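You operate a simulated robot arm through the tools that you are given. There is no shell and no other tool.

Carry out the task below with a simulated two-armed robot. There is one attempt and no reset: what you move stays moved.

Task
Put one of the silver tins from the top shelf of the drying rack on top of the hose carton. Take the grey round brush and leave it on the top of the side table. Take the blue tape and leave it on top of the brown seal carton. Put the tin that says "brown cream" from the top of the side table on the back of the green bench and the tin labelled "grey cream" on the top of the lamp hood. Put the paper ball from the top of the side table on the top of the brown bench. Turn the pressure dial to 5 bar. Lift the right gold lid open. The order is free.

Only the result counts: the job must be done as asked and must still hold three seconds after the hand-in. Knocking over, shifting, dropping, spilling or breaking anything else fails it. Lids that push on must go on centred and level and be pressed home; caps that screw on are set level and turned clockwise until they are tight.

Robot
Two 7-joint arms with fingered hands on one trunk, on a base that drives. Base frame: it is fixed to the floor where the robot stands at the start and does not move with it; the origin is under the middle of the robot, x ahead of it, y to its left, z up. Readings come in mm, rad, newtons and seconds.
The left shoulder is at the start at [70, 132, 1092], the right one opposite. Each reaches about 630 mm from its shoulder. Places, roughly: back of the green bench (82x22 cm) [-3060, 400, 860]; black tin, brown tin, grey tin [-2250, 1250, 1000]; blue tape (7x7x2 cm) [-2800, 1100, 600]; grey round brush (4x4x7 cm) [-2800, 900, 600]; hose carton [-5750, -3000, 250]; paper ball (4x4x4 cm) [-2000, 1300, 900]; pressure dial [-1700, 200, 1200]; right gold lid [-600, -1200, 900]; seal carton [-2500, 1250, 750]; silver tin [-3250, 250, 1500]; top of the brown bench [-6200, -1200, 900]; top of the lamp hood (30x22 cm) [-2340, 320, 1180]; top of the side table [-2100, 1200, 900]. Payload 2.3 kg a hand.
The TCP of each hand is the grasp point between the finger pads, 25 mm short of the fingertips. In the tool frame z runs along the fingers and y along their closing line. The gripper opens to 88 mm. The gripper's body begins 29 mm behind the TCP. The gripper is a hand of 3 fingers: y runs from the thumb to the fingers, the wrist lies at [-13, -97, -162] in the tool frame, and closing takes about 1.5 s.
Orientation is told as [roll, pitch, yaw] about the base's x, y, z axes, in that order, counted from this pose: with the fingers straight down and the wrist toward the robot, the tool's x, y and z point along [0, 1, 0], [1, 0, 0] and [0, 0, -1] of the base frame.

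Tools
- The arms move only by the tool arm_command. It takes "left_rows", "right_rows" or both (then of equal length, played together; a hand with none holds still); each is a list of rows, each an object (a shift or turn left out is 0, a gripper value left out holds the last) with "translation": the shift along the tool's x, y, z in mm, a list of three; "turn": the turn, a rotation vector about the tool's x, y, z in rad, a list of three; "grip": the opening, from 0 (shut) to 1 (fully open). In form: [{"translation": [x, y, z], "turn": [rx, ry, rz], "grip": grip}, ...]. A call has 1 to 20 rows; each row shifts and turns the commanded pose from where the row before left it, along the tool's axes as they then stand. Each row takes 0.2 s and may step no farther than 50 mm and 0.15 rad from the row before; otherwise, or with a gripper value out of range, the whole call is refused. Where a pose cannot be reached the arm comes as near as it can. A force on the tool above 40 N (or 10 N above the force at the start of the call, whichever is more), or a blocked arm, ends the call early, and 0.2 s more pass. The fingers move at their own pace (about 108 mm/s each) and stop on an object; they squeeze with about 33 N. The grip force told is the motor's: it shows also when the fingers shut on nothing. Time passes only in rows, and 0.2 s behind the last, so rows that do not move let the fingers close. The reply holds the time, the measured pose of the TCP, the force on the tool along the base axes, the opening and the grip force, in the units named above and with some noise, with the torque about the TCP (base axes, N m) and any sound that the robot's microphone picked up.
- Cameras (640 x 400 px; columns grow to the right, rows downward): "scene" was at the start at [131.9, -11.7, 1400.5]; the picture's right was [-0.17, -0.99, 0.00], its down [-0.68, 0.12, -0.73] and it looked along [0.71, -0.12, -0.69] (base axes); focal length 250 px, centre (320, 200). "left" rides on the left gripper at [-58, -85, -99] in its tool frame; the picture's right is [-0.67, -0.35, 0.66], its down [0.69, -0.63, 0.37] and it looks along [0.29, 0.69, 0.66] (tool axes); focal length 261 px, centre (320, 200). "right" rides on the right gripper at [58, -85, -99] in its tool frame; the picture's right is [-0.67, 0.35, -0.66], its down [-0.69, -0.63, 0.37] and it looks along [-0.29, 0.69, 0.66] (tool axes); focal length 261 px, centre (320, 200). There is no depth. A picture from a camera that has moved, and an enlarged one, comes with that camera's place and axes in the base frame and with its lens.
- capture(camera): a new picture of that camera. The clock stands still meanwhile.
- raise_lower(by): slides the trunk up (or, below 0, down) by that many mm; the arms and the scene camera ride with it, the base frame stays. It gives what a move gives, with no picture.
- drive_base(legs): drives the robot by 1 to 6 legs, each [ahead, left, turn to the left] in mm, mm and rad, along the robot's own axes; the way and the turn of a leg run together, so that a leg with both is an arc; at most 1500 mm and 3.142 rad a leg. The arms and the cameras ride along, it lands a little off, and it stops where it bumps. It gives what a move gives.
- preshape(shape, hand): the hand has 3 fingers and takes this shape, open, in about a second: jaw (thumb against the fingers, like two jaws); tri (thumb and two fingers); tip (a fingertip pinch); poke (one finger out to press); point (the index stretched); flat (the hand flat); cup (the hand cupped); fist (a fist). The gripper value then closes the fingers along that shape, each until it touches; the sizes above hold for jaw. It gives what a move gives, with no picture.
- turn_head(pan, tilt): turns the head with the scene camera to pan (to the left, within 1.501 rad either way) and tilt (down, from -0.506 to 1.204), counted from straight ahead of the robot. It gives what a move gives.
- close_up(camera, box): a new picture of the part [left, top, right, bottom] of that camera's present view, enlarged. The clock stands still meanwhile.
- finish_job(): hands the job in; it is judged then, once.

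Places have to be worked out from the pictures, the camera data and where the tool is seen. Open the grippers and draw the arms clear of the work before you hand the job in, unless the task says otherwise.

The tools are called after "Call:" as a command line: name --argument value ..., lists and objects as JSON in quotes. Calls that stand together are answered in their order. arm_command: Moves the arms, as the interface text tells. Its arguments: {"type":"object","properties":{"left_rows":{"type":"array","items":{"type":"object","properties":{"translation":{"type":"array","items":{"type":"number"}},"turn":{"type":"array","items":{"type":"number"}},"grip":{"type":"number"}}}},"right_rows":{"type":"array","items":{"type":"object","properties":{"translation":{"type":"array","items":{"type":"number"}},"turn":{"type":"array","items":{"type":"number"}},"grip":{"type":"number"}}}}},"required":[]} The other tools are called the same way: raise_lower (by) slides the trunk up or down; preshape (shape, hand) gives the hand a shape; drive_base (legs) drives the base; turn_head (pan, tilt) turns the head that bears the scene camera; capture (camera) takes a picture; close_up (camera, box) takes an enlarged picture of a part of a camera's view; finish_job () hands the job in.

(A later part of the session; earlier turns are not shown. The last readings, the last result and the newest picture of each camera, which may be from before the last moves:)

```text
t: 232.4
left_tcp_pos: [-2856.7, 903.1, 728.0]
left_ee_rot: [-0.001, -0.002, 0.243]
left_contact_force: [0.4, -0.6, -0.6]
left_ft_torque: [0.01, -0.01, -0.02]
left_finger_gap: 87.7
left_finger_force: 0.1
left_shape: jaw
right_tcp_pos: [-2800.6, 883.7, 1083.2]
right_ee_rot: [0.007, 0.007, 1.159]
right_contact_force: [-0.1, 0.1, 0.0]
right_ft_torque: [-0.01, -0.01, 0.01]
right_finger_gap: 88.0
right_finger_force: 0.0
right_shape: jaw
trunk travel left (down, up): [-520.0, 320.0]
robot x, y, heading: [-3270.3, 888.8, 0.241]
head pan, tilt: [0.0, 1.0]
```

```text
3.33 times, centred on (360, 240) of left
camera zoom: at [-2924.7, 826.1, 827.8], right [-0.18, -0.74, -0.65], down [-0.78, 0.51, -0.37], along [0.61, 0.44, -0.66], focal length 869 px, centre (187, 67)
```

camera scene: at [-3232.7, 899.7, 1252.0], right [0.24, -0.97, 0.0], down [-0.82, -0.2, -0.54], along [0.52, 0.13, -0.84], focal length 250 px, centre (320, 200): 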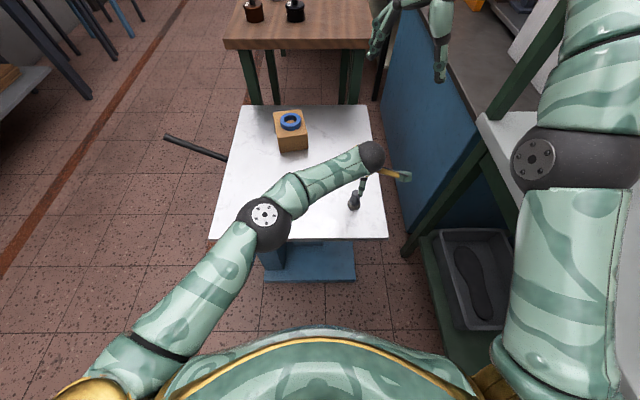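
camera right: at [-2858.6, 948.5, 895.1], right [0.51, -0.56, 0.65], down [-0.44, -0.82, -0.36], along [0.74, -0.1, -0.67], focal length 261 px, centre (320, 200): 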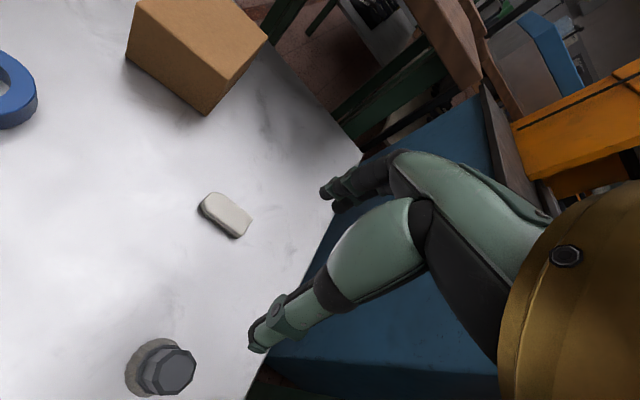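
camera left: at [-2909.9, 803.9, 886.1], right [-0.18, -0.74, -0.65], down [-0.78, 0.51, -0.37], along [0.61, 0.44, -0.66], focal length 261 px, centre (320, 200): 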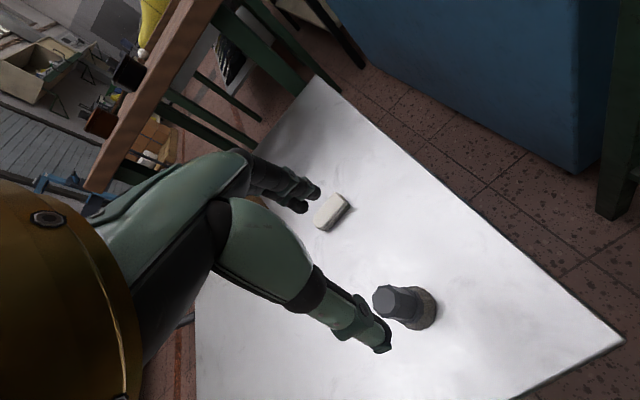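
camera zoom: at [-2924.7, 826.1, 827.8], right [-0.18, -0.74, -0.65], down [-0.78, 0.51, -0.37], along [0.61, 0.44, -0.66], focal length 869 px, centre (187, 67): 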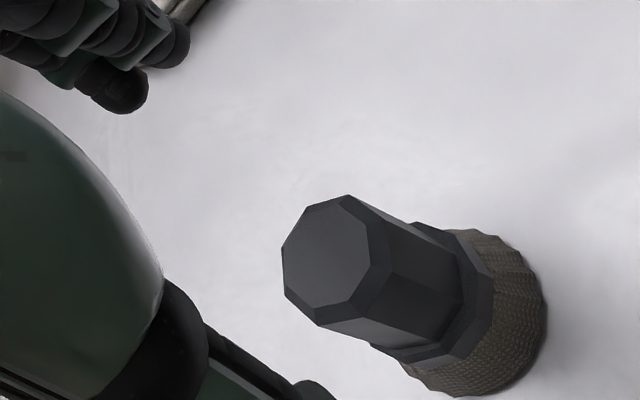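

Now well aligned (within 2 mm at both top and base). I descend to z ≈ 664 and close.

Call:
arm_command --left_rows '[{"translation": [0, 0, 25]}, {"translation": [0, 0, 25]}, {"translation": [0, 0, 14]}, {"turn": [0, 0, 0]}, {"turn": [0, 0, 0]}]'

Call:
close_up --camera "left" --box '[240, 180, 400, 300]'

```text
t: 233.6
left_tcp_pos: [-2856.3, 902.0, 662.1]
left_ee_rot: [-0.001, 0.0, 0.244]
left_contact_force: [-0.5, -0.3, -0.3]
left_ft_torque: [-0.01, -0.01, -0.01]
left_finger_gap: 87.9
left_finger_force: 0.0
left_shape: jaw
right_tcp_pos: [-2801.3, 884.0, 1083.2]
right_ee_rot: [0.004, 0.008, 1.16]
right_contact_force: [0.5, 0.1, -0.5]
right_ft_torque: [-0.04, 0.03, 0.0]
right_finger_gap: 87.7
right_finger_force: 0.0
right_shape: jaw
trunk travel left (down, up): [-520.0, 320.0]
robot x, y, heading: [-3271.3, 888.8, 0.241]
head pan, tilt: [0.0, 1.0]
```

```text
3.33 times, centred on (320, 240) of left
camera zoom: at [-2924.3, 826.1, 762.0], right [-0.18, -0.74, -0.65], down [-0.78, 0.51, -0.37], along [0.61, 0.44, -0.66], focal length 869 px, centre (320, 67)
```

zoom: 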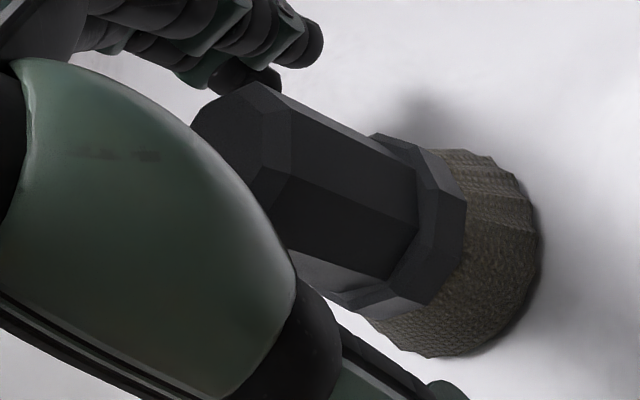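

The handle sits between the fingers and thumb. I close and check the gap.

Call:
arm_command --left_rows '[{"grip": 0.0}, {"grip": 0.0}, {"grip": 0.0}, {"grip": 0.0}, {"grip": 0.0}]'

Call:
capture --camera "left"

```text
t: 234.8
left_tcp_pos: [-2856.1, 902.7, 663.2]
left_ee_rot: [-0.002, 0.001, 0.244]
left_contact_force: [0.2, 0.6, 0.3]
left_ft_torque: [0.0, 0.01, 0.0]
left_finger_gap: 22.9
left_finger_force: 33.0
left_shape: jaw
right_tcp_pos: [-2800.9, 883.3, 1081.6]
right_ee_rot: [0.008, 0.007, 1.157]
right_contact_force: [-0.9, 0.1, 0.2]
right_ft_torque: [-0.01, 0.03, -0.01]
right_finger_gap: 87.7
right_finger_force: 0.1
right_shape: jaw
trunk travel left (down, up): [-520.0, 320.0]
robot x, y, heading: [-3277.0, 887.8, 0.243]
head pan, tilt: [0.0, 1.0]
```

```text
taken
camera left: at [-2924.2, 826.2, 762.1], right [-0.18, -0.74, -0.65], down [-0.78, 0.51, -0.37], along [0.61, 0.44, -0.66], focal length 261 px, centre (320, 200)
```

left: 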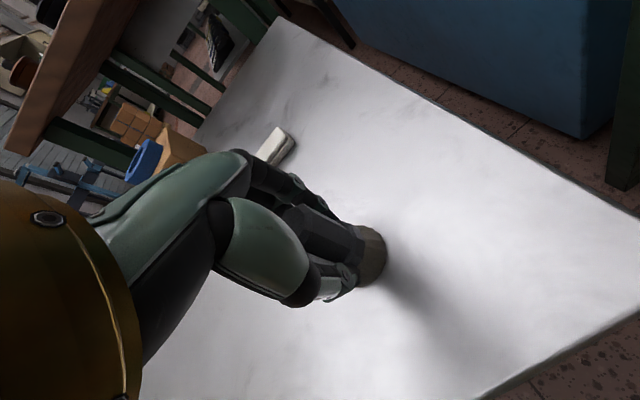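

The brush is gripped (gap 23 mm). I lift it 150 mm and confirm, then raise the trunk and back out.

Call:
arm_command --left_rows '[{"translation": [0, 0, -20]}, {"translation": [0, 0, -40]}, {"translation": [0, 0, -45]}, {"translation": [0, 0, -45]}, {"turn": [0, 0, 0]}]'

Call:
capture --camera "left"

Call:
raise_lower --by 200

Call:
drive_base --legs '[[-220, 0, 0]]'

Call:
turn_head --pan 0.0 --tilt 0.9

Call:
capture --camera "scene"

```text
t: 236.0
left_tcp_pos: [-2858.1, 900.2, 810.0]
left_ee_rot: [-0.003, -0.001, 0.245]
left_contact_force: [0.2, -1.1, -0.5]
left_ft_torque: [0.01, 0.02, -0.02]
left_finger_gap: 22.8
left_finger_force: 33.1
left_shape: jaw
right_tcp_pos: [-2801.3, 884.6, 1082.0]
right_ee_rot: [0.007, 0.009, 1.158]
right_contact_force: [0.2, -0.8, 0.5]
right_ft_torque: [0.03, 0.01, 0.01]
right_finger_gap: 87.6
right_finger_force: 0.1
right_shape: jaw
trunk travel left (down, up): [-520.0, 320.0]
robot x, y, heading: [-3273.3, 886.2, 0.24]
head pan, tilt: [0.0, 1.0]
```

```text
taken
camera left: at [-2925.5, 824.2, 909.1], right [-0.18, -0.74, -0.65], down [-0.78, 0.51, -0.37], along [0.6, 0.44, -0.66], focal length 261 px, centre (320, 200)
```

left: 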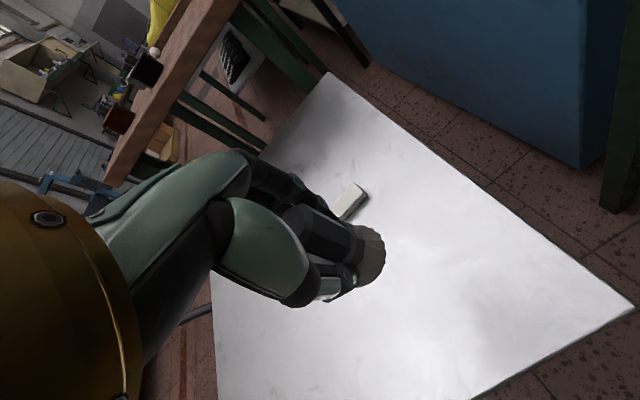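

```text
t: 238.1
left_tcp_pos: [-2857.8, 900.3, 1008.5]
left_ee_rot: [-0.001, 0.001, 0.243]
left_contact_force: [0.7, 0.5, 0.1]
left_ft_torque: [0.0, 0.04, 0.0]
left_finger_gap: 22.9
left_finger_force: 33.3
left_shape: jaw
right_tcp_pos: [-2801.0, 884.0, 1281.7]
right_ee_rot: [0.005, 0.008, 1.16]
right_contact_force: [-0.5, 0.2, -0.4]
right_ft_torque: [0.01, -0.01, -0.02]
right_finger_gap: 87.6
right_finger_force: 0.0
right_shape: jaw
trunk travel left (down, up): [-720.0, 120.0]
robot x, y, heading: [-3270.9, 887.8, 0.239]
head pan, tilt: [0.0, 1.0]
```

```text
t: 239.8
left_tcp_pos: [-3066.3, 849.4, 1007.9]
left_ee_rot: [-0.001, 0.001, 0.245]
left_contact_force: [-0.5, 0.6, 0.1]
left_ft_torque: [0.02, 0.03, -0.05]
left_finger_gap: 22.8
left_finger_force: 32.9
left_shape: jaw
right_tcp_pos: [-3007.4, 832.7, 1281.5]
right_ee_rot: [0.01, 0.01, 1.16]
right_contact_force: [0.5, 0.3, 0.2]
right_ft_torque: [-0.01, 0.04, -0.01]
right_finger_gap: 88.0
right_finger_force: 0.2
right_shape: jaw
trunk travel left (down, up): [-720.0, 120.0]
robot x, y, heading: [-3480.9, 839.3, 0.244]
head pan, tilt: [0.0, 1.0]
```

```text
t: 240.5
left_tcp_pos: [-3067.6, 848.9, 1008.8]
left_ee_rot: [-0.001, 0.0, 0.245]
left_contact_force: [0.2, 0.1, 0.0]
left_ft_torque: [-0.02, -0.01, 0.01]
left_finger_gap: 22.7
left_finger_force: 33.1
left_shape: jaw
right_tcp_pos: [-3009.5, 833.8, 1281.4]
right_ee_rot: [0.007, 0.007, 1.162]
right_contact_force: [-0.1, 0.2, -0.2]
right_ft_torque: [-0.02, -0.01, -0.01]
right_finger_gap: 87.9
right_finger_force: 0.0
right_shape: jaw
trunk travel left (down, up): [-720.0, 120.0]
robot x, y, heading: [-3483.0, 836.8, 0.242]
head pan, tilt: [0.0, 0.901]
```

```text
taken
camera scene: at [-3359.4, 868.1, 1459.2], right [0.24, -0.97, 0.0], down [-0.76, -0.19, -0.62], along [0.6, 0.15, -0.78], focal length 250 px, centre (320, 200)
```

scene: 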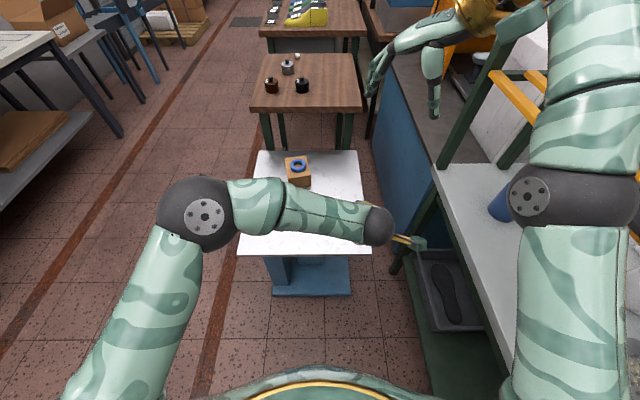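

The brush is held and everything is clear. I strafe north out of the pocket, drive east past the pump lever, and turn to face south toward the side table.

Call:
drive_base --legs '[[0, 920, 0], [1300, 0, 0]]'

Call:
turn_head --pan -0.9 --tilt 0.7

Call:
capture --camera "scene"

```text
t: 251.4
left_tcp_pos: [-2041.8, 2065.6, 1009.2]
left_ee_rot: [-0.002, 0.001, 0.242]
left_contact_force: [0.1, -0.2, 0.0]
left_ft_torque: [0.0, -0.01, 0.0]
left_finger_gap: 22.8
left_finger_force: 33.0
left_shape: jaw
right_tcp_pos: [-1986.1, 2050.1, 1283.7]
right_ee_rot: [0.008, 0.006, 1.157]
right_contact_force: [0.0, 0.3, 0.2]
right_ft_torque: [0.01, 0.01, -0.01]
right_finger_gap: 88.0
right_finger_force: 0.0
right_shape: jaw
trunk travel left (down, up): [-720.0, 120.0]
robot x, y, heading: [-2455.9, 2051.4, 0.236]
head pan, tilt: [0.0, 0.901]
```

```text
t: 252.7
left_tcp_pos: [-2039.6, 2065.8, 1009.3]
left_ee_rot: [-0.002, -0.001, 0.242]
left_contact_force: [0.4, 0.5, -0.7]
left_ft_torque: [0.01, -0.01, 0.02]
left_finger_gap: 23.2
left_finger_force: 33.2
left_shape: jaw
right_tcp_pos: [-1983.6, 2050.2, 1282.1]
right_ee_rot: [0.006, 0.008, 1.156]
right_contact_force: [-0.1, 0.1, 0.6]
right_ft_torque: [0.0, -0.03, 0.02]
right_finger_gap: 87.8
right_finger_force: 0.1
right_shape: jaw
trunk travel left (down, up): [-720.0, 120.0]
robot x, y, heading: [-2453.5, 2051.4, 0.24]
head pan, tilt: [-0.901, 0.7]
```

```text
taken
camera scene: at [-2338.9, 2015.9, 1475.4], right [-0.61, -0.79, 0.0], down [-0.51, 0.4, -0.76], along [0.6, -0.47, -0.64], focal length 250 px, centre (320, 200)
```

scene: 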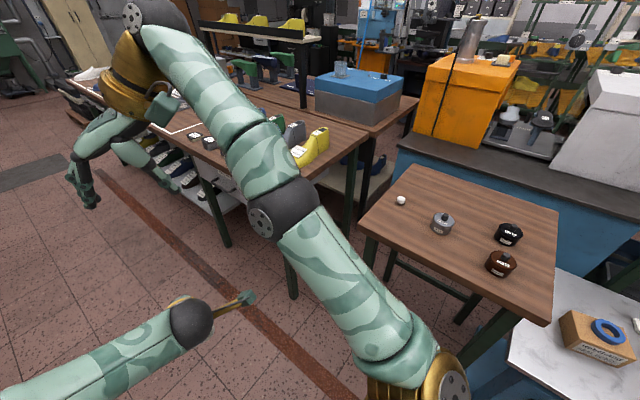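

I'm north of the side table; the tape on the carton is in place. I turn right to face south.

Call:
drive_base --legs '[[0, 0, -1.572]]'

Call:
turn_head --pan 0.0 --tilt 0.7

Call:
capture --camera "scene"

Call:
close_up --camera "scene" --box '[240, 60, 440, 185]'

```text
t: 256.8
left_tcp_pos: [-2432.2, 1639.2, 1009.5]
left_ee_rot: [-0.001, 0.001, -1.303]
left_contact_force: [-0.4, 0.1, 0.0]
left_ft_torque: [0.01, -0.03, 0.03]
left_finger_gap: 22.7
left_finger_force: 33.1
left_shape: jaw
right_tcp_pos: [-2445.8, 1581.8, 1281.6]
right_ee_rot: [0.007, 0.008, -0.387]
right_contact_force: [0.2, -0.1, -0.4]
right_ft_torque: [0.03, 0.0, 0.0]
right_finger_gap: 87.9
right_finger_force: 0.0
right_shape: jaw
trunk travel left (down, up): [-720.0, 120.0]
robot x, y, heading: [-2459.0, 2053.6, -1.306]
head pan, tilt: [-0.901, 0.7]
```

```text
t: 258.0
left_tcp_pos: [-2433.4, 1640.4, 1009.2]
left_ee_rot: [-0.002, -0.001, -1.303]
left_contact_force: [-0.1, 0.5, -1.3]
left_ft_torque: [-0.01, -0.02, -0.03]
left_finger_gap: 22.9
left_finger_force: 33.3
left_shape: jaw
right_tcp_pos: [-2447.2, 1582.1, 1282.9]
right_ee_rot: [0.007, 0.006, -0.387]
right_contact_force: [-0.7, 0.0, 0.7]
right_ft_torque: [0.01, 0.01, -0.02]
right_finger_gap: 88.1
right_finger_force: 0.0
right_shape: jaw
trunk travel left (down, up): [-720.0, 120.0]
robot x, y, heading: [-2457.7, 2055.1, -1.311]
head pan, tilt: [0.0, 0.7]
```

```text
taken
camera scene: at [-2420.1, 1925.3, 1475.4], right [-0.97, -0.26, 0.0], down [-0.17, 0.62, -0.76], along [0.2, -0.74, -0.64], focal length 250 px, centre (320, 200)
```

scene: 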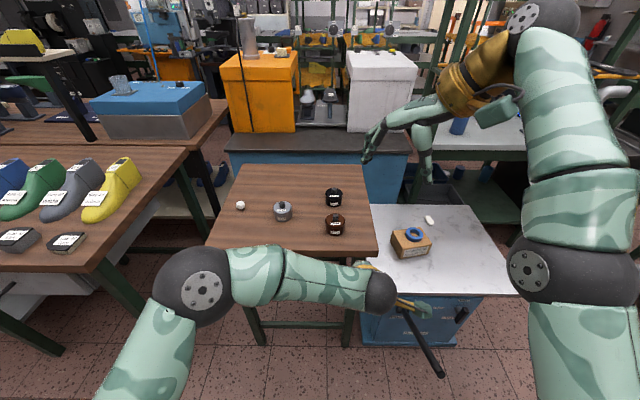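

```text
3.20 times, centred on (340, 122) of scene
camera zoom: at [-2420.1, 1925.3, 1475.4], right [-0.97, -0.26, 0.0], down [-0.17, 0.62, -0.76], along [0.2, -0.74, -0.64], focal length 799 px, centre (256, 448)
```

zoom: 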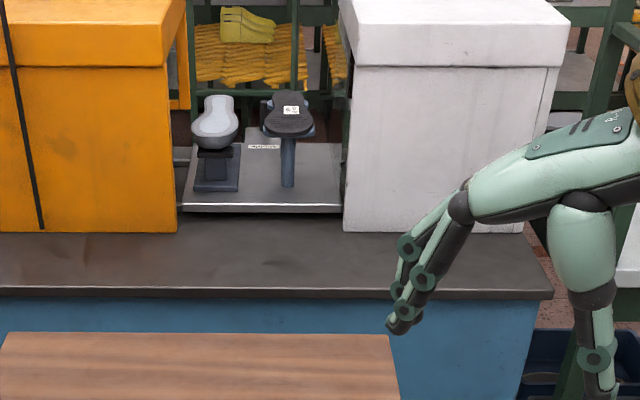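

I have a clear view of the side table. I raise the trunk 110 mm for clearance and a second viewpoint, then approach the table by about 280 mm.

Call:
raise_lower --by 110

Call:
drive_base --legs '[[0, 0, -0.026], [270, 0, 0]]'

Call:
turn_head --pan 0.1 --tilt 0.85

Call:
capture --camera "scene"

```text
t: 259.4
left_tcp_pos: [-2431.8, 1640.0, 1118.6]
left_ee_rot: [-0.001, 0.0, -1.304]
left_contact_force: [-0.3, 0.6, -0.2]
left_ft_torque: [-0.01, 0.01, 0.04]
left_finger_gap: 22.8
left_finger_force: 33.3
left_shape: jaw
right_tcp_pos: [-2447.3, 1581.2, 1393.3]
right_ee_rot: [0.006, 0.007, -0.387]
right_contact_force: [0.2, 0.3, -0.3]
right_ft_torque: [0.03, 0.01, 0.02]
right_finger_gap: 87.7
right_finger_force: 0.1
right_shape: jaw
trunk travel left (down, up): [-830.0, 10.0]
robot x, y, heading: [-2456.8, 2053.2, -1.307]
head pan, tilt: [0.0, 0.7]
```

```text
t: 261.7
left_tcp_pos: [-2380.5, 1384.8, 1119.8]
left_ee_rot: [-0.002, -0.003, -1.326]
left_contact_force: [-0.4, -0.7, -0.5]
left_ft_torque: [-0.01, -0.02, -0.01]
left_finger_gap: 22.9
left_finger_force: 32.7
left_shape: jaw
right_tcp_pos: [-2397.7, 1329.5, 1394.2]
right_ee_rot: [0.005, 0.007, -0.41]
right_contact_force: [0.4, 1.0, -0.5]
right_ft_torque: [0.02, 0.02, -0.01]
right_finger_gap: 87.8
right_finger_force: 0.1
right_shape: jaw
trunk travel left (down, up): [-830.0, 10.0]
robot x, y, heading: [-2393.1, 1797.7, -1.328]
head pan, tilt: [0.0, 0.7]
```

```text
t: 262.4
left_tcp_pos: [-2379.8, 1383.9, 1120.1]
left_ee_rot: [-0.002, 0.001, -1.329]
left_contact_force: [0.1, 1.2, -0.1]
left_ft_torque: [0.0, 0.0, 0.0]
left_finger_gap: 22.6
left_finger_force: 33.0
left_shape: jaw
right_tcp_pos: [-2396.4, 1326.8, 1391.8]
right_ee_rot: [0.007, 0.006, -0.411]
right_contact_force: [0.1, 0.5, -0.1]
right_ft_torque: [0.01, -0.03, 0.03]
right_finger_gap: 88.0
right_finger_force: 0.1
right_shape: jaw
trunk travel left (down, up): [-830.0, 10.0]
robot x, y, heading: [-2390.5, 1797.5, -1.333]
head pan, tilt: [0.099, 0.85]
```

```text
taken
camera scene: at [-2355.1, 1677.0, 1573.3], right [-0.94, -0.33, 0.0], down [-0.25, 0.71, -0.66], along [0.22, -0.62, -0.75], focal length 250 px, centre (320, 200)
```

scene: 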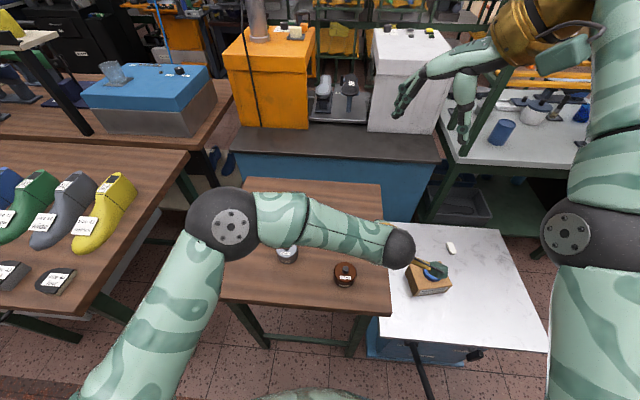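

I zoom in on the table to measure the tins, ball and a free spot for the brush.

Call:
close_up --camera "scene" --box '[210, 170, 410, 320]'

Call:
capture --camera "left"

Call:
capture --camera "right"

```text
2.67 times, centred on (310, 245) of scene
camera zoom: at [-2355.1, 1677.0, 1573.3], right [-0.94, -0.33, 0.0], down [-0.25, 0.71, -0.66], along [0.22, -0.62, -0.75], focal length 666 px, centre (347, 80)
```

zoom: 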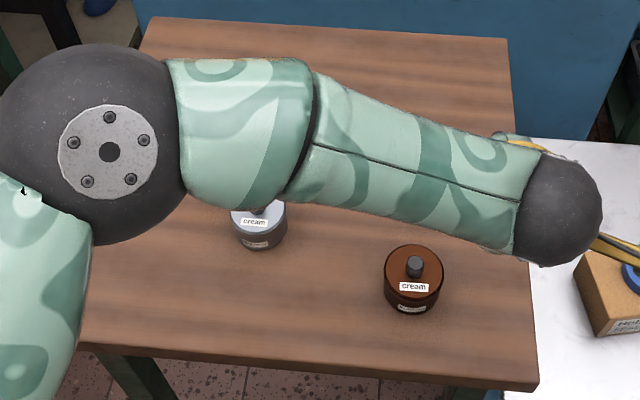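

```text
taken
camera left: at [-2456.3, 1451.6, 1218.9], right [-0.74, 0.18, -0.65], down [0.51, 0.78, -0.37], along [0.44, -0.61, -0.66], focal length 261 px, centre (320, 200)
```

left: 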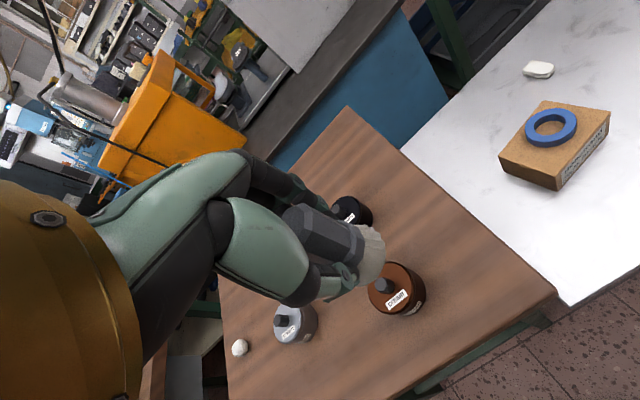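

```text
taken
camera right: at [-2450.5, 1411.7, 1492.8], right [0.05, -0.76, 0.65], down [-0.85, -0.37, -0.37], along [0.52, -0.53, -0.67], focal length 261 px, centre (320, 200)
```

right: 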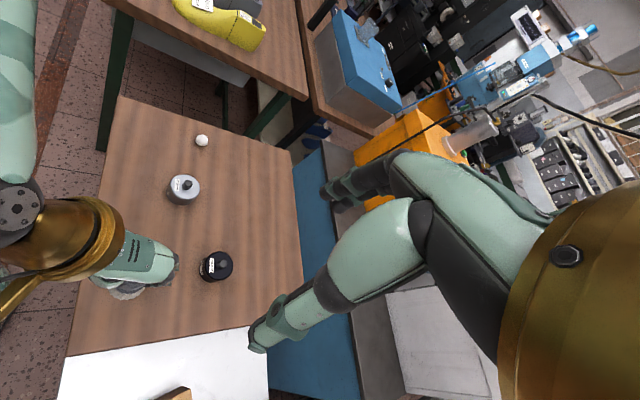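

I read the tin labels closely to be sure which says "brown cream" and "grey cream".

Call:
close_up --camera "scene" --box '[325, 255, 365, 285]'

Call:
close_up --camera "scene" --box '[270, 240, 310, 270]'

Call:
close_up --camera "left" --box '[220, 250, 440, 360]'

Call:
close_up --camera "right" --box '[160, 120, 250, 290]'

```text
13.33 times, centred on (345, 270) of scene
camera zoom: at [-2355.1, 1677.0, 1573.3], right [-0.94, -0.33, 0.0], down [-0.25, 0.71, -0.66], along [0.22, -0.62, -0.75], focal length 3330 px, centre (-13, -733)
```

zoom: 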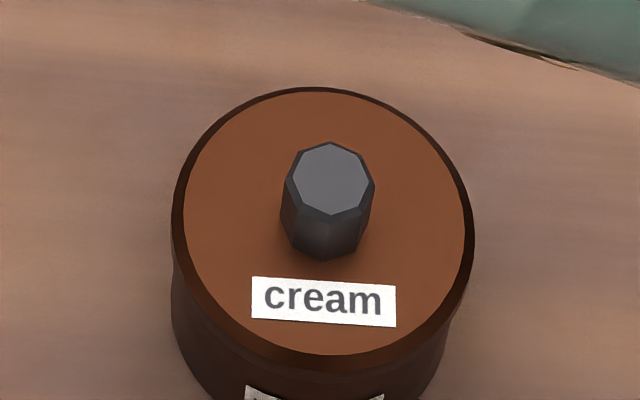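

```text
13.33 times, centred on (290, 255) of scene
camera zoom: at [-2355.1, 1677.0, 1573.3], right [-0.94, -0.33, 0.0], down [-0.25, 0.71, -0.66], along [0.22, -0.62, -0.75], focal length 3330 px, centre (720, -533)
```

zoom: 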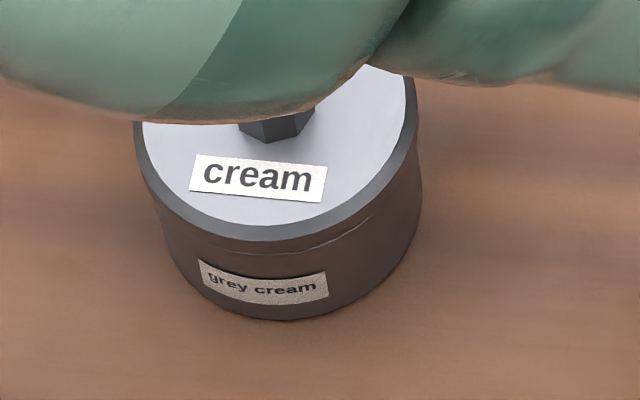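

```text
2.91 times, centred on (330, 305) of left
camera zoom: at [-2456.3, 1451.6, 1218.9], right [-0.74, 0.18, -0.65], down [0.51, 0.78, -0.37], along [0.44, -0.61, -0.66], focal length 758 px, centre (291, -106)
```

zoom: 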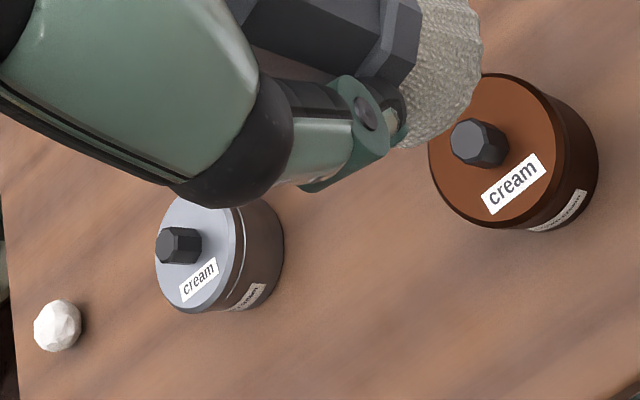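

```text
2.35 times, centred on (205, 205) of right
camera zoom: at [-2450.5, 1411.7, 1492.8], right [0.05, -0.76, 0.65], down [-0.85, -0.37, -0.37], along [0.52, -0.53, -0.67], focal length 613 px, centre (591, 188)
```

zoom: 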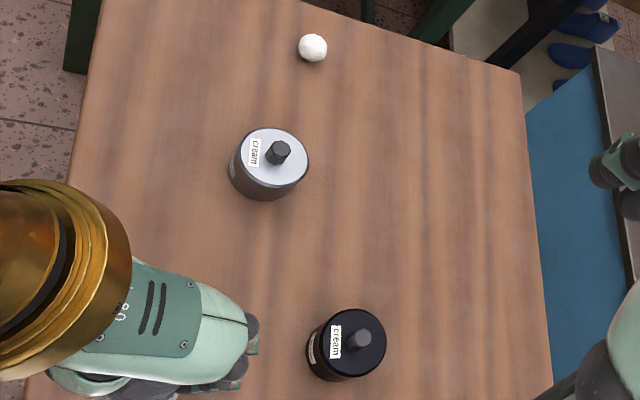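

Call:
close_up --camera "scene" --box '[325, 268, 365, 298]'

```text
13.33 times, centred on (345, 283) of scene
camera zoom: at [-2355.1, 1677.0, 1573.3], right [-0.94, -0.33, 0.0], down [-0.25, 0.71, -0.66], along [0.22, -0.62, -0.75], focal length 3330 px, centre (-13, -907)
```

zoom: 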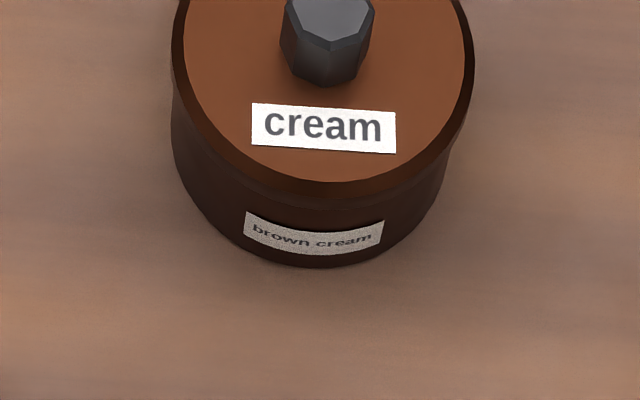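

Labels confirmed: the brown tin says "brown cream", the silver-grey one "grey cream". The table is about z 858; I carry the brush to a free spot at the table's north-east part, about [-2041, 1448].

Call:
arm_command --left_rows '[{"translation": [43, 2, 0]}, {"translation": [43, 2, 0]}, {"translation": [43, 2, 0]}, {"translation": [43, 2, 0]}, {"translation": [43, 3, 0]}, {"translation": [43, 3, 0]}, {"translation": [43, 2, 0]}, {"translation": [43, 2, 0]}, {"translation": [0, 0, 40]}, {"translation": [0, 0, 40]}, {"turn": [0, 0, 0]}, {"turn": [0, 0, 0]}]'

Call:
turn_head --pan 0.3 --tilt 0.85

Call:
capture --camera "scene"

Call:
capture --camera "left"

```text
t: 265.0
left_tcp_pos: [-2038.8, 1446.2, 1036.7]
left_ee_rot: [-0.001, 0.0, -1.329]
left_contact_force: [-0.3, -0.9, -0.7]
left_ft_torque: [0.0, -0.04, 0.01]
left_finger_gap: 22.3
left_finger_force: 32.7
left_shape: jaw
right_tcp_pos: [-2395.8, 1326.5, 1392.4]
right_ee_rot: [0.008, 0.007, -0.412]
right_contact_force: [0.0, 0.7, 0.0]
right_ft_torque: [-0.01, -0.02, 0.02]
right_finger_gap: 87.9
right_finger_force: 0.1
right_shape: jaw
trunk travel left (down, up): [-830.0, 10.0]
robot x, y, heading: [-2392.3, 1797.4, -1.334]
head pan, tilt: [0.099, 0.85]
```

```text
t: 265.7
left_tcp_pos: [-2038.9, 1445.8, 1036.2]
left_ee_rot: [-0.001, 0.001, -1.328]
left_contact_force: [-0.8, 0.5, -0.5]
left_ft_torque: [0.05, -0.02, -0.01]
left_finger_gap: 22.4
left_finger_force: 32.8
left_shape: jaw
right_tcp_pos: [-2396.1, 1324.7, 1393.8]
right_ee_rot: [0.006, 0.007, -0.412]
right_contact_force: [-0.1, -0.4, 0.9]
right_ft_torque: [-0.01, 0.02, -0.01]
right_finger_gap: 87.6
right_finger_force: 0.0
right_shape: jaw
trunk travel left (down, up): [-830.0, 10.0]
robot x, y, heading: [-2393.4, 1797.2, -1.33]
head pan, tilt: [0.3, 0.85]
```

```text
taken
camera scene: at [-2340.4, 1683.0, 1573.2], right [-0.86, -0.51, 0.0], down [-0.39, 0.65, -0.66], along [0.34, -0.57, -0.75], focal length 250 px, centre (320, 200)
```

scene: 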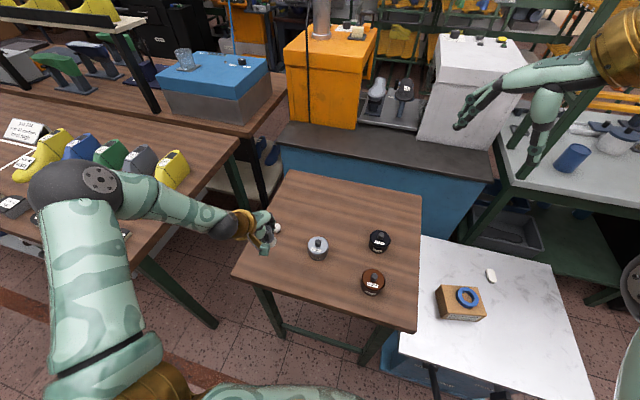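

```text
taken
camera left: at [-2114.8, 1514.6, 1136.8], right [-0.74, 0.18, -0.65], down [0.51, 0.78, -0.37], along [0.44, -0.61, -0.66], focal length 261 px, centre (320, 200)
```

left: 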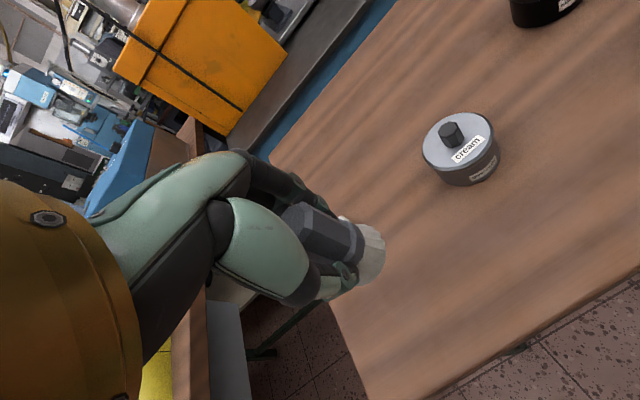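

The spot is about 106 mm inside the east edge. I lower the brush to just above the table and check from both cameras.

Call:
arm_command --left_rows '[{"translation": [0, 0, 40]}, {"translation": [0, 0, 40]}, {"translation": [0, 0, 35]}, {"turn": [0, 0, 0]}, {"turn": [0, 0, 0]}]'

Call:
close_up --camera "scene" --box '[200, 180, 360, 280]'

Call:
capture --camera "left"

```text
t: 266.9
left_tcp_pos: [-2038.4, 1449.5, 922.6]
left_ee_rot: [-0.002, -0.002, -1.33]
left_contact_force: [0.7, -1.1, 0.0]
left_ft_torque: [-0.01, 0.01, 0.02]
left_finger_gap: 22.6
left_finger_force: 33.1
left_shape: jaw
right_tcp_pos: [-2395.0, 1325.0, 1392.2]
right_ee_rot: [0.007, 0.007, -0.413]
right_contact_force: [-0.1, 0.4, 0.6]
right_ft_torque: [-0.03, 0.01, -0.01]
right_finger_gap: 87.9
right_finger_force: 0.1
right_shape: jaw
trunk travel left (down, up): [-830.0, 10.0]
robot x, y, heading: [-2394.4, 1797.8, -1.334]
head pan, tilt: [0.3, 0.85]
```

```text
4.00 times, centred on (280, 230) of scene
camera zoom: at [-2340.4, 1683.1, 1573.2], right [-0.86, -0.51, 0.0], down [-0.39, 0.64, -0.66], along [0.34, -0.57, -0.75], focal length 999 px, centre (480, 80)
```

zoom: 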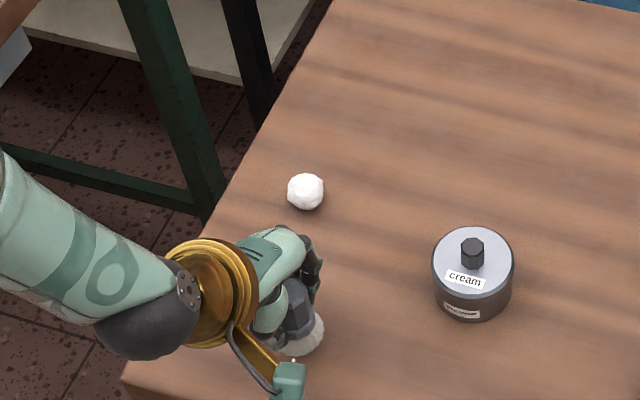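

```text
taken
camera left: at [-2114.6, 1518.0, 1021.7], right [-0.74, 0.18, -0.65], down [0.51, 0.78, -0.37], along [0.44, -0.61, -0.66], focal length 261 px, centre (320, 200)
```

left: 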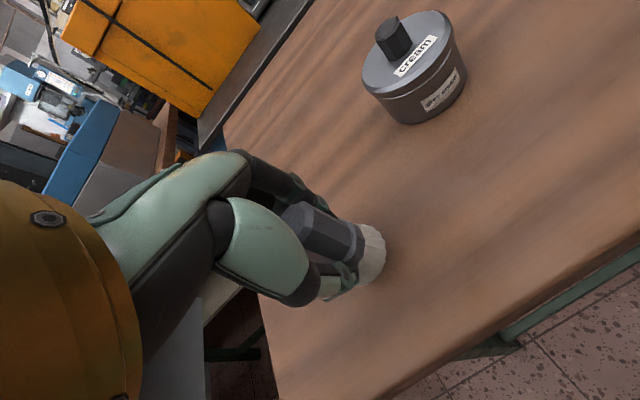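

The brush is over a clear area. I lower in small steps toward contact.

Call:
arm_command --left_rows '[{"translation": [0, 0, 8]}, {"translation": [0, 0, 6]}, {"turn": [0, 0, 0]}]'

Call:
arm_command --left_rows '[{"translation": [0, 0, 3]}, {"translation": [0, 0, 3]}, {"turn": [0, 0, 0]}]'

```text
t: 267.7
left_tcp_pos: [-2041.2, 1447.8, 908.5]
left_ee_rot: [-0.001, 0.0, -1.329]
left_contact_force: [-0.2, 0.1, -0.2]
left_ft_torque: [0.0, -0.01, 0.0]
left_finger_gap: 22.2
left_finger_force: 32.3
left_shape: jaw
right_tcp_pos: [-2394.2, 1325.0, 1393.3]
right_ee_rot: [0.006, 0.008, -0.412]
right_contact_force: [0.8, 0.3, 0.4]
right_ft_torque: [0.02, 0.0, -0.01]
right_finger_gap: 87.6
right_finger_force: 0.0
right_shape: jaw
trunk travel left (down, up): [-830.0, 10.0]
robot x, y, heading: [-2392.1, 1799.1, -1.325]
head pan, tilt: [0.3, 0.85]
```

```text
t: 268.5
left_tcp_pos: [-2042.3, 1448.6, 902.1]
left_ee_rot: [-0.002, 0.0, -1.33]
left_contact_force: [0.0, -0.6, 0.3]
left_ft_torque: [0.02, 0.01, 0.01]
left_finger_gap: 22.2
left_finger_force: 32.9
left_shape: jaw
right_tcp_pos: [-2396.8, 1325.8, 1391.8]
right_ee_rot: [0.009, 0.008, -0.411]
right_contact_force: [0.4, 0.4, -0.3]
right_ft_torque: [-0.01, 0.0, 0.02]
right_finger_gap: 87.8
right_finger_force: 0.1
right_shape: jaw
trunk travel left (down, up): [-830.0, 10.0]
robot x, y, heading: [-2390.0, 1795.8, -1.334]
head pan, tilt: [0.3, 0.85]
```

Call:
arm_command --left_rows '[{"translation": [0, 0, 3]}, {"translation": [0, 0, 2]}, {"turn": [0, 0, 0]}]'

Call:
close_up --camera "left" --box '[300, 190, 440, 290]'

```text
t: 269.3
left_tcp_pos: [-2042.0, 1448.9, 900.4]
left_ee_rot: [-0.002, -0.005, -1.327]
left_contact_force: [3.3, -2.3, 11.7]
left_ft_torque: [-0.16, -0.12, -0.03]
left_finger_gap: 22.7
left_finger_force: 33.0
left_shape: jaw
right_tcp_pos: [-2397.7, 1325.7, 1393.9]
right_ee_rot: [0.007, 0.004, -0.412]
right_contact_force: [0.3, -0.1, -0.1]
right_ft_torque: [-0.04, -0.01, -0.01]
right_finger_gap: 87.6
right_finger_force: 0.0
right_shape: jaw
trunk travel left (down, up): [-830.0, 10.0]
robot x, y, heading: [-2391.8, 1796.0, -1.33]
head pan, tilt: [0.3, 0.85]
```

```text
4.00 times, centred on (370, 240) of left
camera zoom: at [-2118.3, 1517.3, 1000.3], right [-0.73, 0.17, -0.66], down [0.51, 0.77, -0.37], along [0.44, -0.61, -0.66], focal length 1043 px, centre (120, 40)
```

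zoom: 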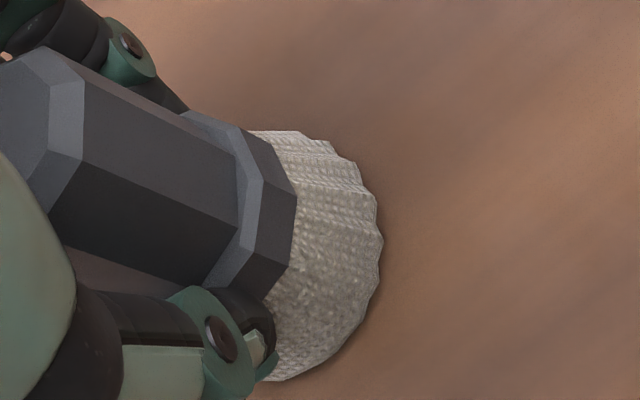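

The brush touched the table (12 N) at table z ≈ 856. I open the hand and lift straight up.

Call:
arm_command --left_rows '[{"translation": [0, 0, -1]}, {"grip": 0.6}, {"grip": 0.6}, {"grip": 1.0}, {"grip": 1.0}, {"translation": [0, 0, -25]}, {"translation": [0, 0, -35]}, {"translation": [0, 0, -45]}, {"translation": [0, 0, -45]}, {"turn": [0, 0, 0]}]'

Call:
capture --camera "left"

Call:
capture --camera "scene"

```text
t: 271.5
left_tcp_pos: [-2043.4, 1446.8, 1050.5]
left_ee_rot: [-0.003, 0.0, -1.329]
left_contact_force: [0.4, -0.8, -0.4]
left_ft_torque: [0.0, 0.0, 0.0]
left_finger_gap: 87.6
left_finger_force: 0.0
left_shape: jaw
right_tcp_pos: [-2396.5, 1324.9, 1392.8]
right_ee_rot: [0.007, 0.007, -0.412]
right_contact_force: [0.0, -0.2, 0.0]
right_ft_torque: [0.0, 0.0, -0.05]
right_finger_gap: 87.7
right_finger_force: 0.1
right_shape: jaw
trunk travel left (down, up): [-830.0, 10.0]
robot x, y, heading: [-2391.7, 1794.7, -1.33]
head pan, tilt: [0.3, 0.85]
```

```text
taken
camera left: at [-2119.1, 1516.3, 1149.9], right [-0.74, 0.18, -0.65], down [0.51, 0.78, -0.37], along [0.44, -0.61, -0.66], focal length 261 px, centre (320, 200)
```

left: 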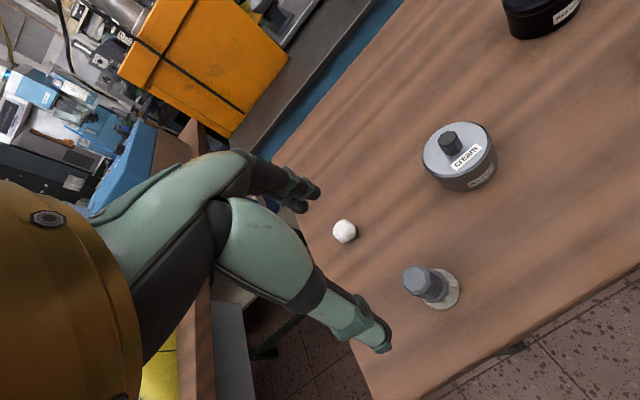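

```text
taken
camera scene: at [-2340.3, 1683.0, 1573.1], right [-0.86, -0.51, 0.0], down [-0.39, 0.64, -0.66], along [0.34, -0.57, -0.75], focal length 250 px, centre (320, 200)
```

scene: 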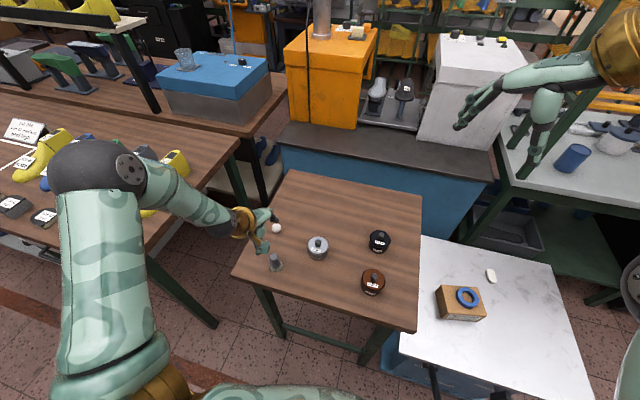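

The brush stands on the side table. Now I try bringing the right hand down over the brown tin at [-2318, 1351].

Call:
arm_command --right_rows '[{"translation": [0, 0, 48]}, {"translation": [0, 0, 48]}, {"translation": [0, 0, 48]}, {"translation": [0, 0, 48]}, {"translation": [0, 0, 48]}, {"translation": [0, 0, 48]}, {"translation": [18, 20, 20]}, {"translation": [18, 20, 20]}, {"translation": [19, 21, 10]}, {"turn": [0, 0, 0]}, {"turn": [0, 0, 0]}]'

Call:
capture --camera "scene"

Call:
capture --camera "right"

```text
t: 273.9
left_tcp_pos: [-2044.1, 1446.8, 1050.4]
left_ee_rot: [0.0, 0.001, -1.327]
left_contact_force: [-0.8, -0.4, 0.4]
left_ft_torque: [0.0, 0.02, -0.05]
left_finger_gap: 87.5
left_finger_force: 0.1
left_shape: jaw
right_tcp_pos: [-2300.2, 1248.2, 1100.8]
right_ee_rot: [0.007, 0.008, -0.411]
right_contact_force: [-0.2, -0.1, 0.1]
right_ft_torque: [-0.02, 0.02, 0.01]
right_finger_gap: 87.6
right_finger_force: 0.0
right_shape: jaw
right hand out of reach, approached as far as the arm can: row 1, 2, 3, 4, 5, 6, 7, 8
trunk travel left (down, up): [-830.0, 10.0]
robot x, y, heading: [-2391.8, 1793.4, -1.332]
head pan, tilt: [0.3, 0.85]
```

```text
taken
camera scene: at [-2340.8, 1682.9, 1573.2], right [-0.86, -0.51, 0.0], down [-0.39, 0.64, -0.66], along [0.34, -0.57, -0.75], focal length 250 px, centre (320, 200)
```

scene: 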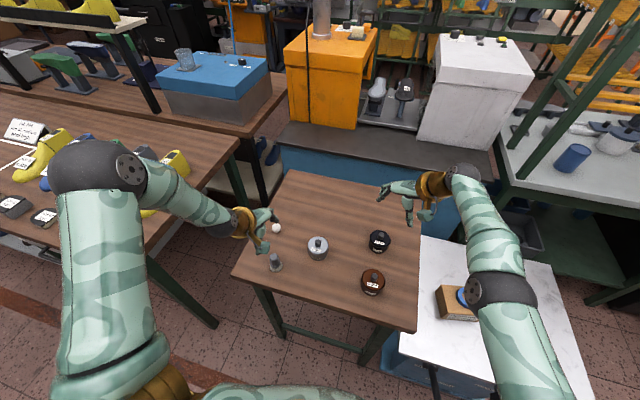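

```text
taken
camera right: at [-2353.4, 1333.5, 1201.0], right [0.05, -0.76, 0.65], down [-0.85, -0.37, -0.37], along [0.52, -0.53, -0.67], focal length 261 px, centre (320, 200)
```

right: 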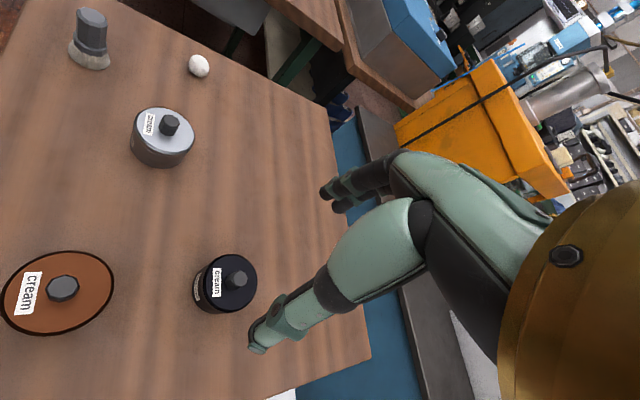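

The right arm is again in the elbow-low branch. I try to flip it by swinging the hand up and out to the right at shoulder height, then back inward.

Call:
arm_command --right_rows '[{"translation": [0, 0, -45]}, {"translation": [0, 0, -45]}, {"translation": [0, 0, -45]}, {"translation": [0, 0, -40]}, {"translation": [-20, -40, 0]}, {"translation": [-20, -40, 0]}, {"translation": [-20, -40, 0]}, {"translation": [-20, -40, 0]}, {"translation": [-20, -40, 0]}, {"translation": [-20, -40, 0]}, {"turn": [0, 0, 0]}]'

Call:
turn_head --pan -0.5 --tilt 0.85

Call:
capture --camera "scene"

```text
t: 276.3
left_tcp_pos: [-2043.4, 1446.9, 1048.6]
left_ee_rot: [-0.001, 0.0, -1.327]
left_contact_force: [-1.0, -0.8, -0.3]
left_ft_torque: [0.01, 0.01, -0.02]
left_finger_gap: 87.4
left_finger_force: 0.1
left_shape: jaw
right_tcp_pos: [-2576.1, 1262.4, 1267.6]
right_ee_rot: [0.006, 0.007, -0.412]
right_contact_force: [0.0, -0.7, -0.7]
right_ft_torque: [-0.02, 0.03, 0.01]
right_finger_gap: 87.8
right_finger_force: 0.1
right_shape: jaw
right hand out of reach, approached as far as the arm can: row 1, 3, 4
trunk travel left (down, up): [-830.0, 10.0]
robot x, y, heading: [-2394.2, 1797.4, -1.33]
head pan, tilt: [0.3, 0.85]
```

```text
t: 277.4
left_tcp_pos: [-2042.8, 1445.4, 1050.4]
left_ee_rot: [-0.003, 0.0, -1.327]
left_contact_force: [-0.4, -0.1, 0.3]
left_ft_torque: [-0.02, 0.0, -0.02]
left_finger_gap: 87.6
left_finger_force: 0.0
left_shape: jaw
right_tcp_pos: [-2575.2, 1261.0, 1267.2]
right_ee_rot: [0.006, 0.006, -0.413]
right_contact_force: [0.1, 1.2, -0.7]
right_ft_torque: [0.0, 0.03, 0.0]
right_finger_gap: 88.0
right_finger_force: 0.0
right_shape: jaw
trunk travel left (down, up): [-830.0, 10.0]
robot x, y, heading: [-2393.6, 1798.0, -1.334]
head pan, tilt: [-0.499, 0.85]
```

```text
taken
camera scene: at [-2400.9, 1674.5, 1573.2], right [-0.97, 0.26, 0.0], down [0.19, 0.73, -0.66], along [-0.17, -0.64, -0.75], focal length 250 px, centre (320, 200)
```

scene: 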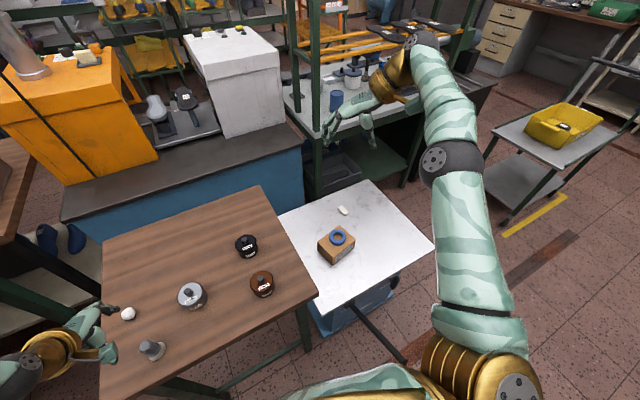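

It moves freely now. I continue swinging the hand out to the right and back.

Call:
arm_command --right_rows '[{"translation": [8.7, -38, 0]}, {"translation": [8.7, -38, 0]}, {"translation": [8.7, -38, 0]}, {"translation": [8.7, -38, 0]}, {"translation": [8.7, -38, 0]}, {"translation": [8.7, -38, 0]}, {"translation": [8.7, -38, 0]}, {"turn": [0, 0, 0]}]'

Call:
turn_head --pan -0.8 --tilt 0.7

Call:
capture --camera "scene"

```text
t: 279.2
left_tcp_pos: [-2043.3, 1447.9, 1049.0]
left_ee_rot: [-0.001, 0.001, -1.328]
left_contact_force: [-1.2, -1.0, 0.6]
left_ft_torque: [0.01, 0.01, 0.0]
left_finger_gap: 87.7
left_finger_force: 0.0
left_shape: jaw
right_tcp_pos: [-2795.6, 1424.5, 1268.8]
right_ee_rot: [0.007, 0.006, -0.412]
right_contact_force: [-0.2, 0.4, 0.4]
right_ft_torque: [0.0, -0.03, 0.0]
right_finger_gap: 87.7
right_finger_force: 0.1
right_shape: jaw
trunk travel left (down, up): [-830.0, 10.0]
robot x, y, heading: [-2395.2, 1799.0, -1.327]
head pan, tilt: [-0.499, 0.85]
```

```text
t: 280.1
left_tcp_pos: [-2043.3, 1447.5, 1049.9]
left_ee_rot: [-0.001, -0.001, -1.329]
left_contact_force: [0.0, 0.0, -0.4]
left_ft_torque: [0.02, -0.03, 0.01]
left_finger_gap: 87.7
left_finger_force: 0.0
left_shape: jaw
right_tcp_pos: [-2794.9, 1424.4, 1269.4]
right_ee_rot: [0.008, 0.007, -0.412]
right_contact_force: [0.0, 0.0, -0.1]
right_ft_torque: [-0.01, 0.03, 0.06]
right_finger_gap: 87.8
right_finger_force: 0.1
right_shape: jaw
trunk travel left (down, up): [-830.0, 10.0]
robot x, y, heading: [-2390.8, 1796.2, -1.331]
head pan, tilt: [-0.799, 0.7]
```

```text
taken
camera scene: at [-2426.0, 1678.3, 1585.4], right [-0.85, 0.53, 0.0], down [0.34, 0.55, -0.76], along [-0.41, -0.65, -0.64], focal length 250 px, centre (320, 200)
```

scene: 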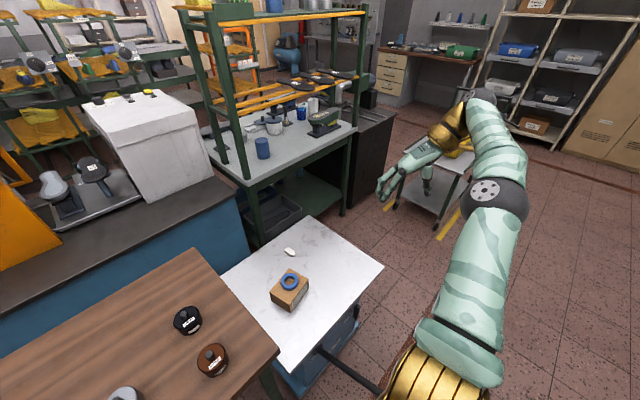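

The elbow now points outward. I bring the hand inward and forward and then lower, watching for any limit.

Call:
arm_command --right_rows '[{"translation": [6.3, 33, 20]}, {"translation": [6.3, 33, 20]}, {"translation": [6.3, 33, 20]}, {"translation": [6.3, 33, 20]}, {"translation": [6.3, 33, 20]}, {"translation": [6.3, 33, 20]}, {"translation": [6.3, 33, 10]}, {"translation": [6.3, 33, 0]}, {"turn": [0, 0, 0]}]'

Call:
capture --camera "scene"

```text
t: 282.1
left_tcp_pos: [-2044.2, 1446.7, 1049.9]
left_ee_rot: [-0.002, 0.0, -1.327]
left_contact_force: [-0.8, 0.4, 0.2]
left_ft_torque: [0.0, -0.04, -0.03]
left_finger_gap: 87.9
left_finger_force: 0.1
left_shape: jaw
right_tcp_pos: [-2529.6, 1364.2, 1138.1]
right_ee_rot: [0.009, 0.004, -0.412]
right_contact_force: [0.1, -0.1, 0.4]
right_ft_torque: [-0.01, -0.02, 0.02]
right_finger_gap: 88.1
right_finger_force: 0.0
right_shape: jaw
trunk travel left (down, up): [-830.0, 10.0]
robot x, y, heading: [-2390.4, 1798.2, -1.329]
head pan, tilt: [-0.799, 0.7]
```

```text
taken
camera scene: at [-2426.3, 1678.5, 1585.5], right [-0.85, 0.53, 0.0], down [0.34, 0.55, -0.76], along [-0.41, -0.65, -0.64], focal length 250 px, centre (320, 200)
```

scene: 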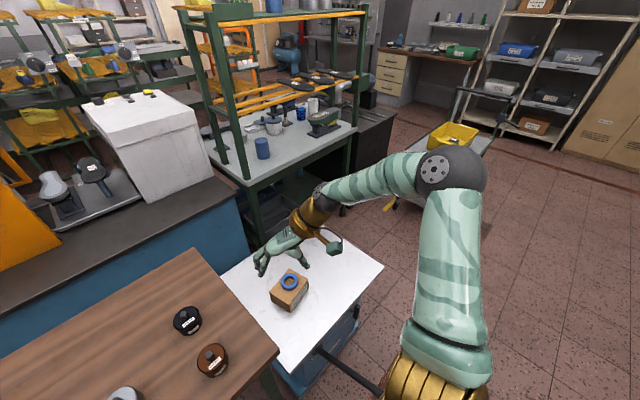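

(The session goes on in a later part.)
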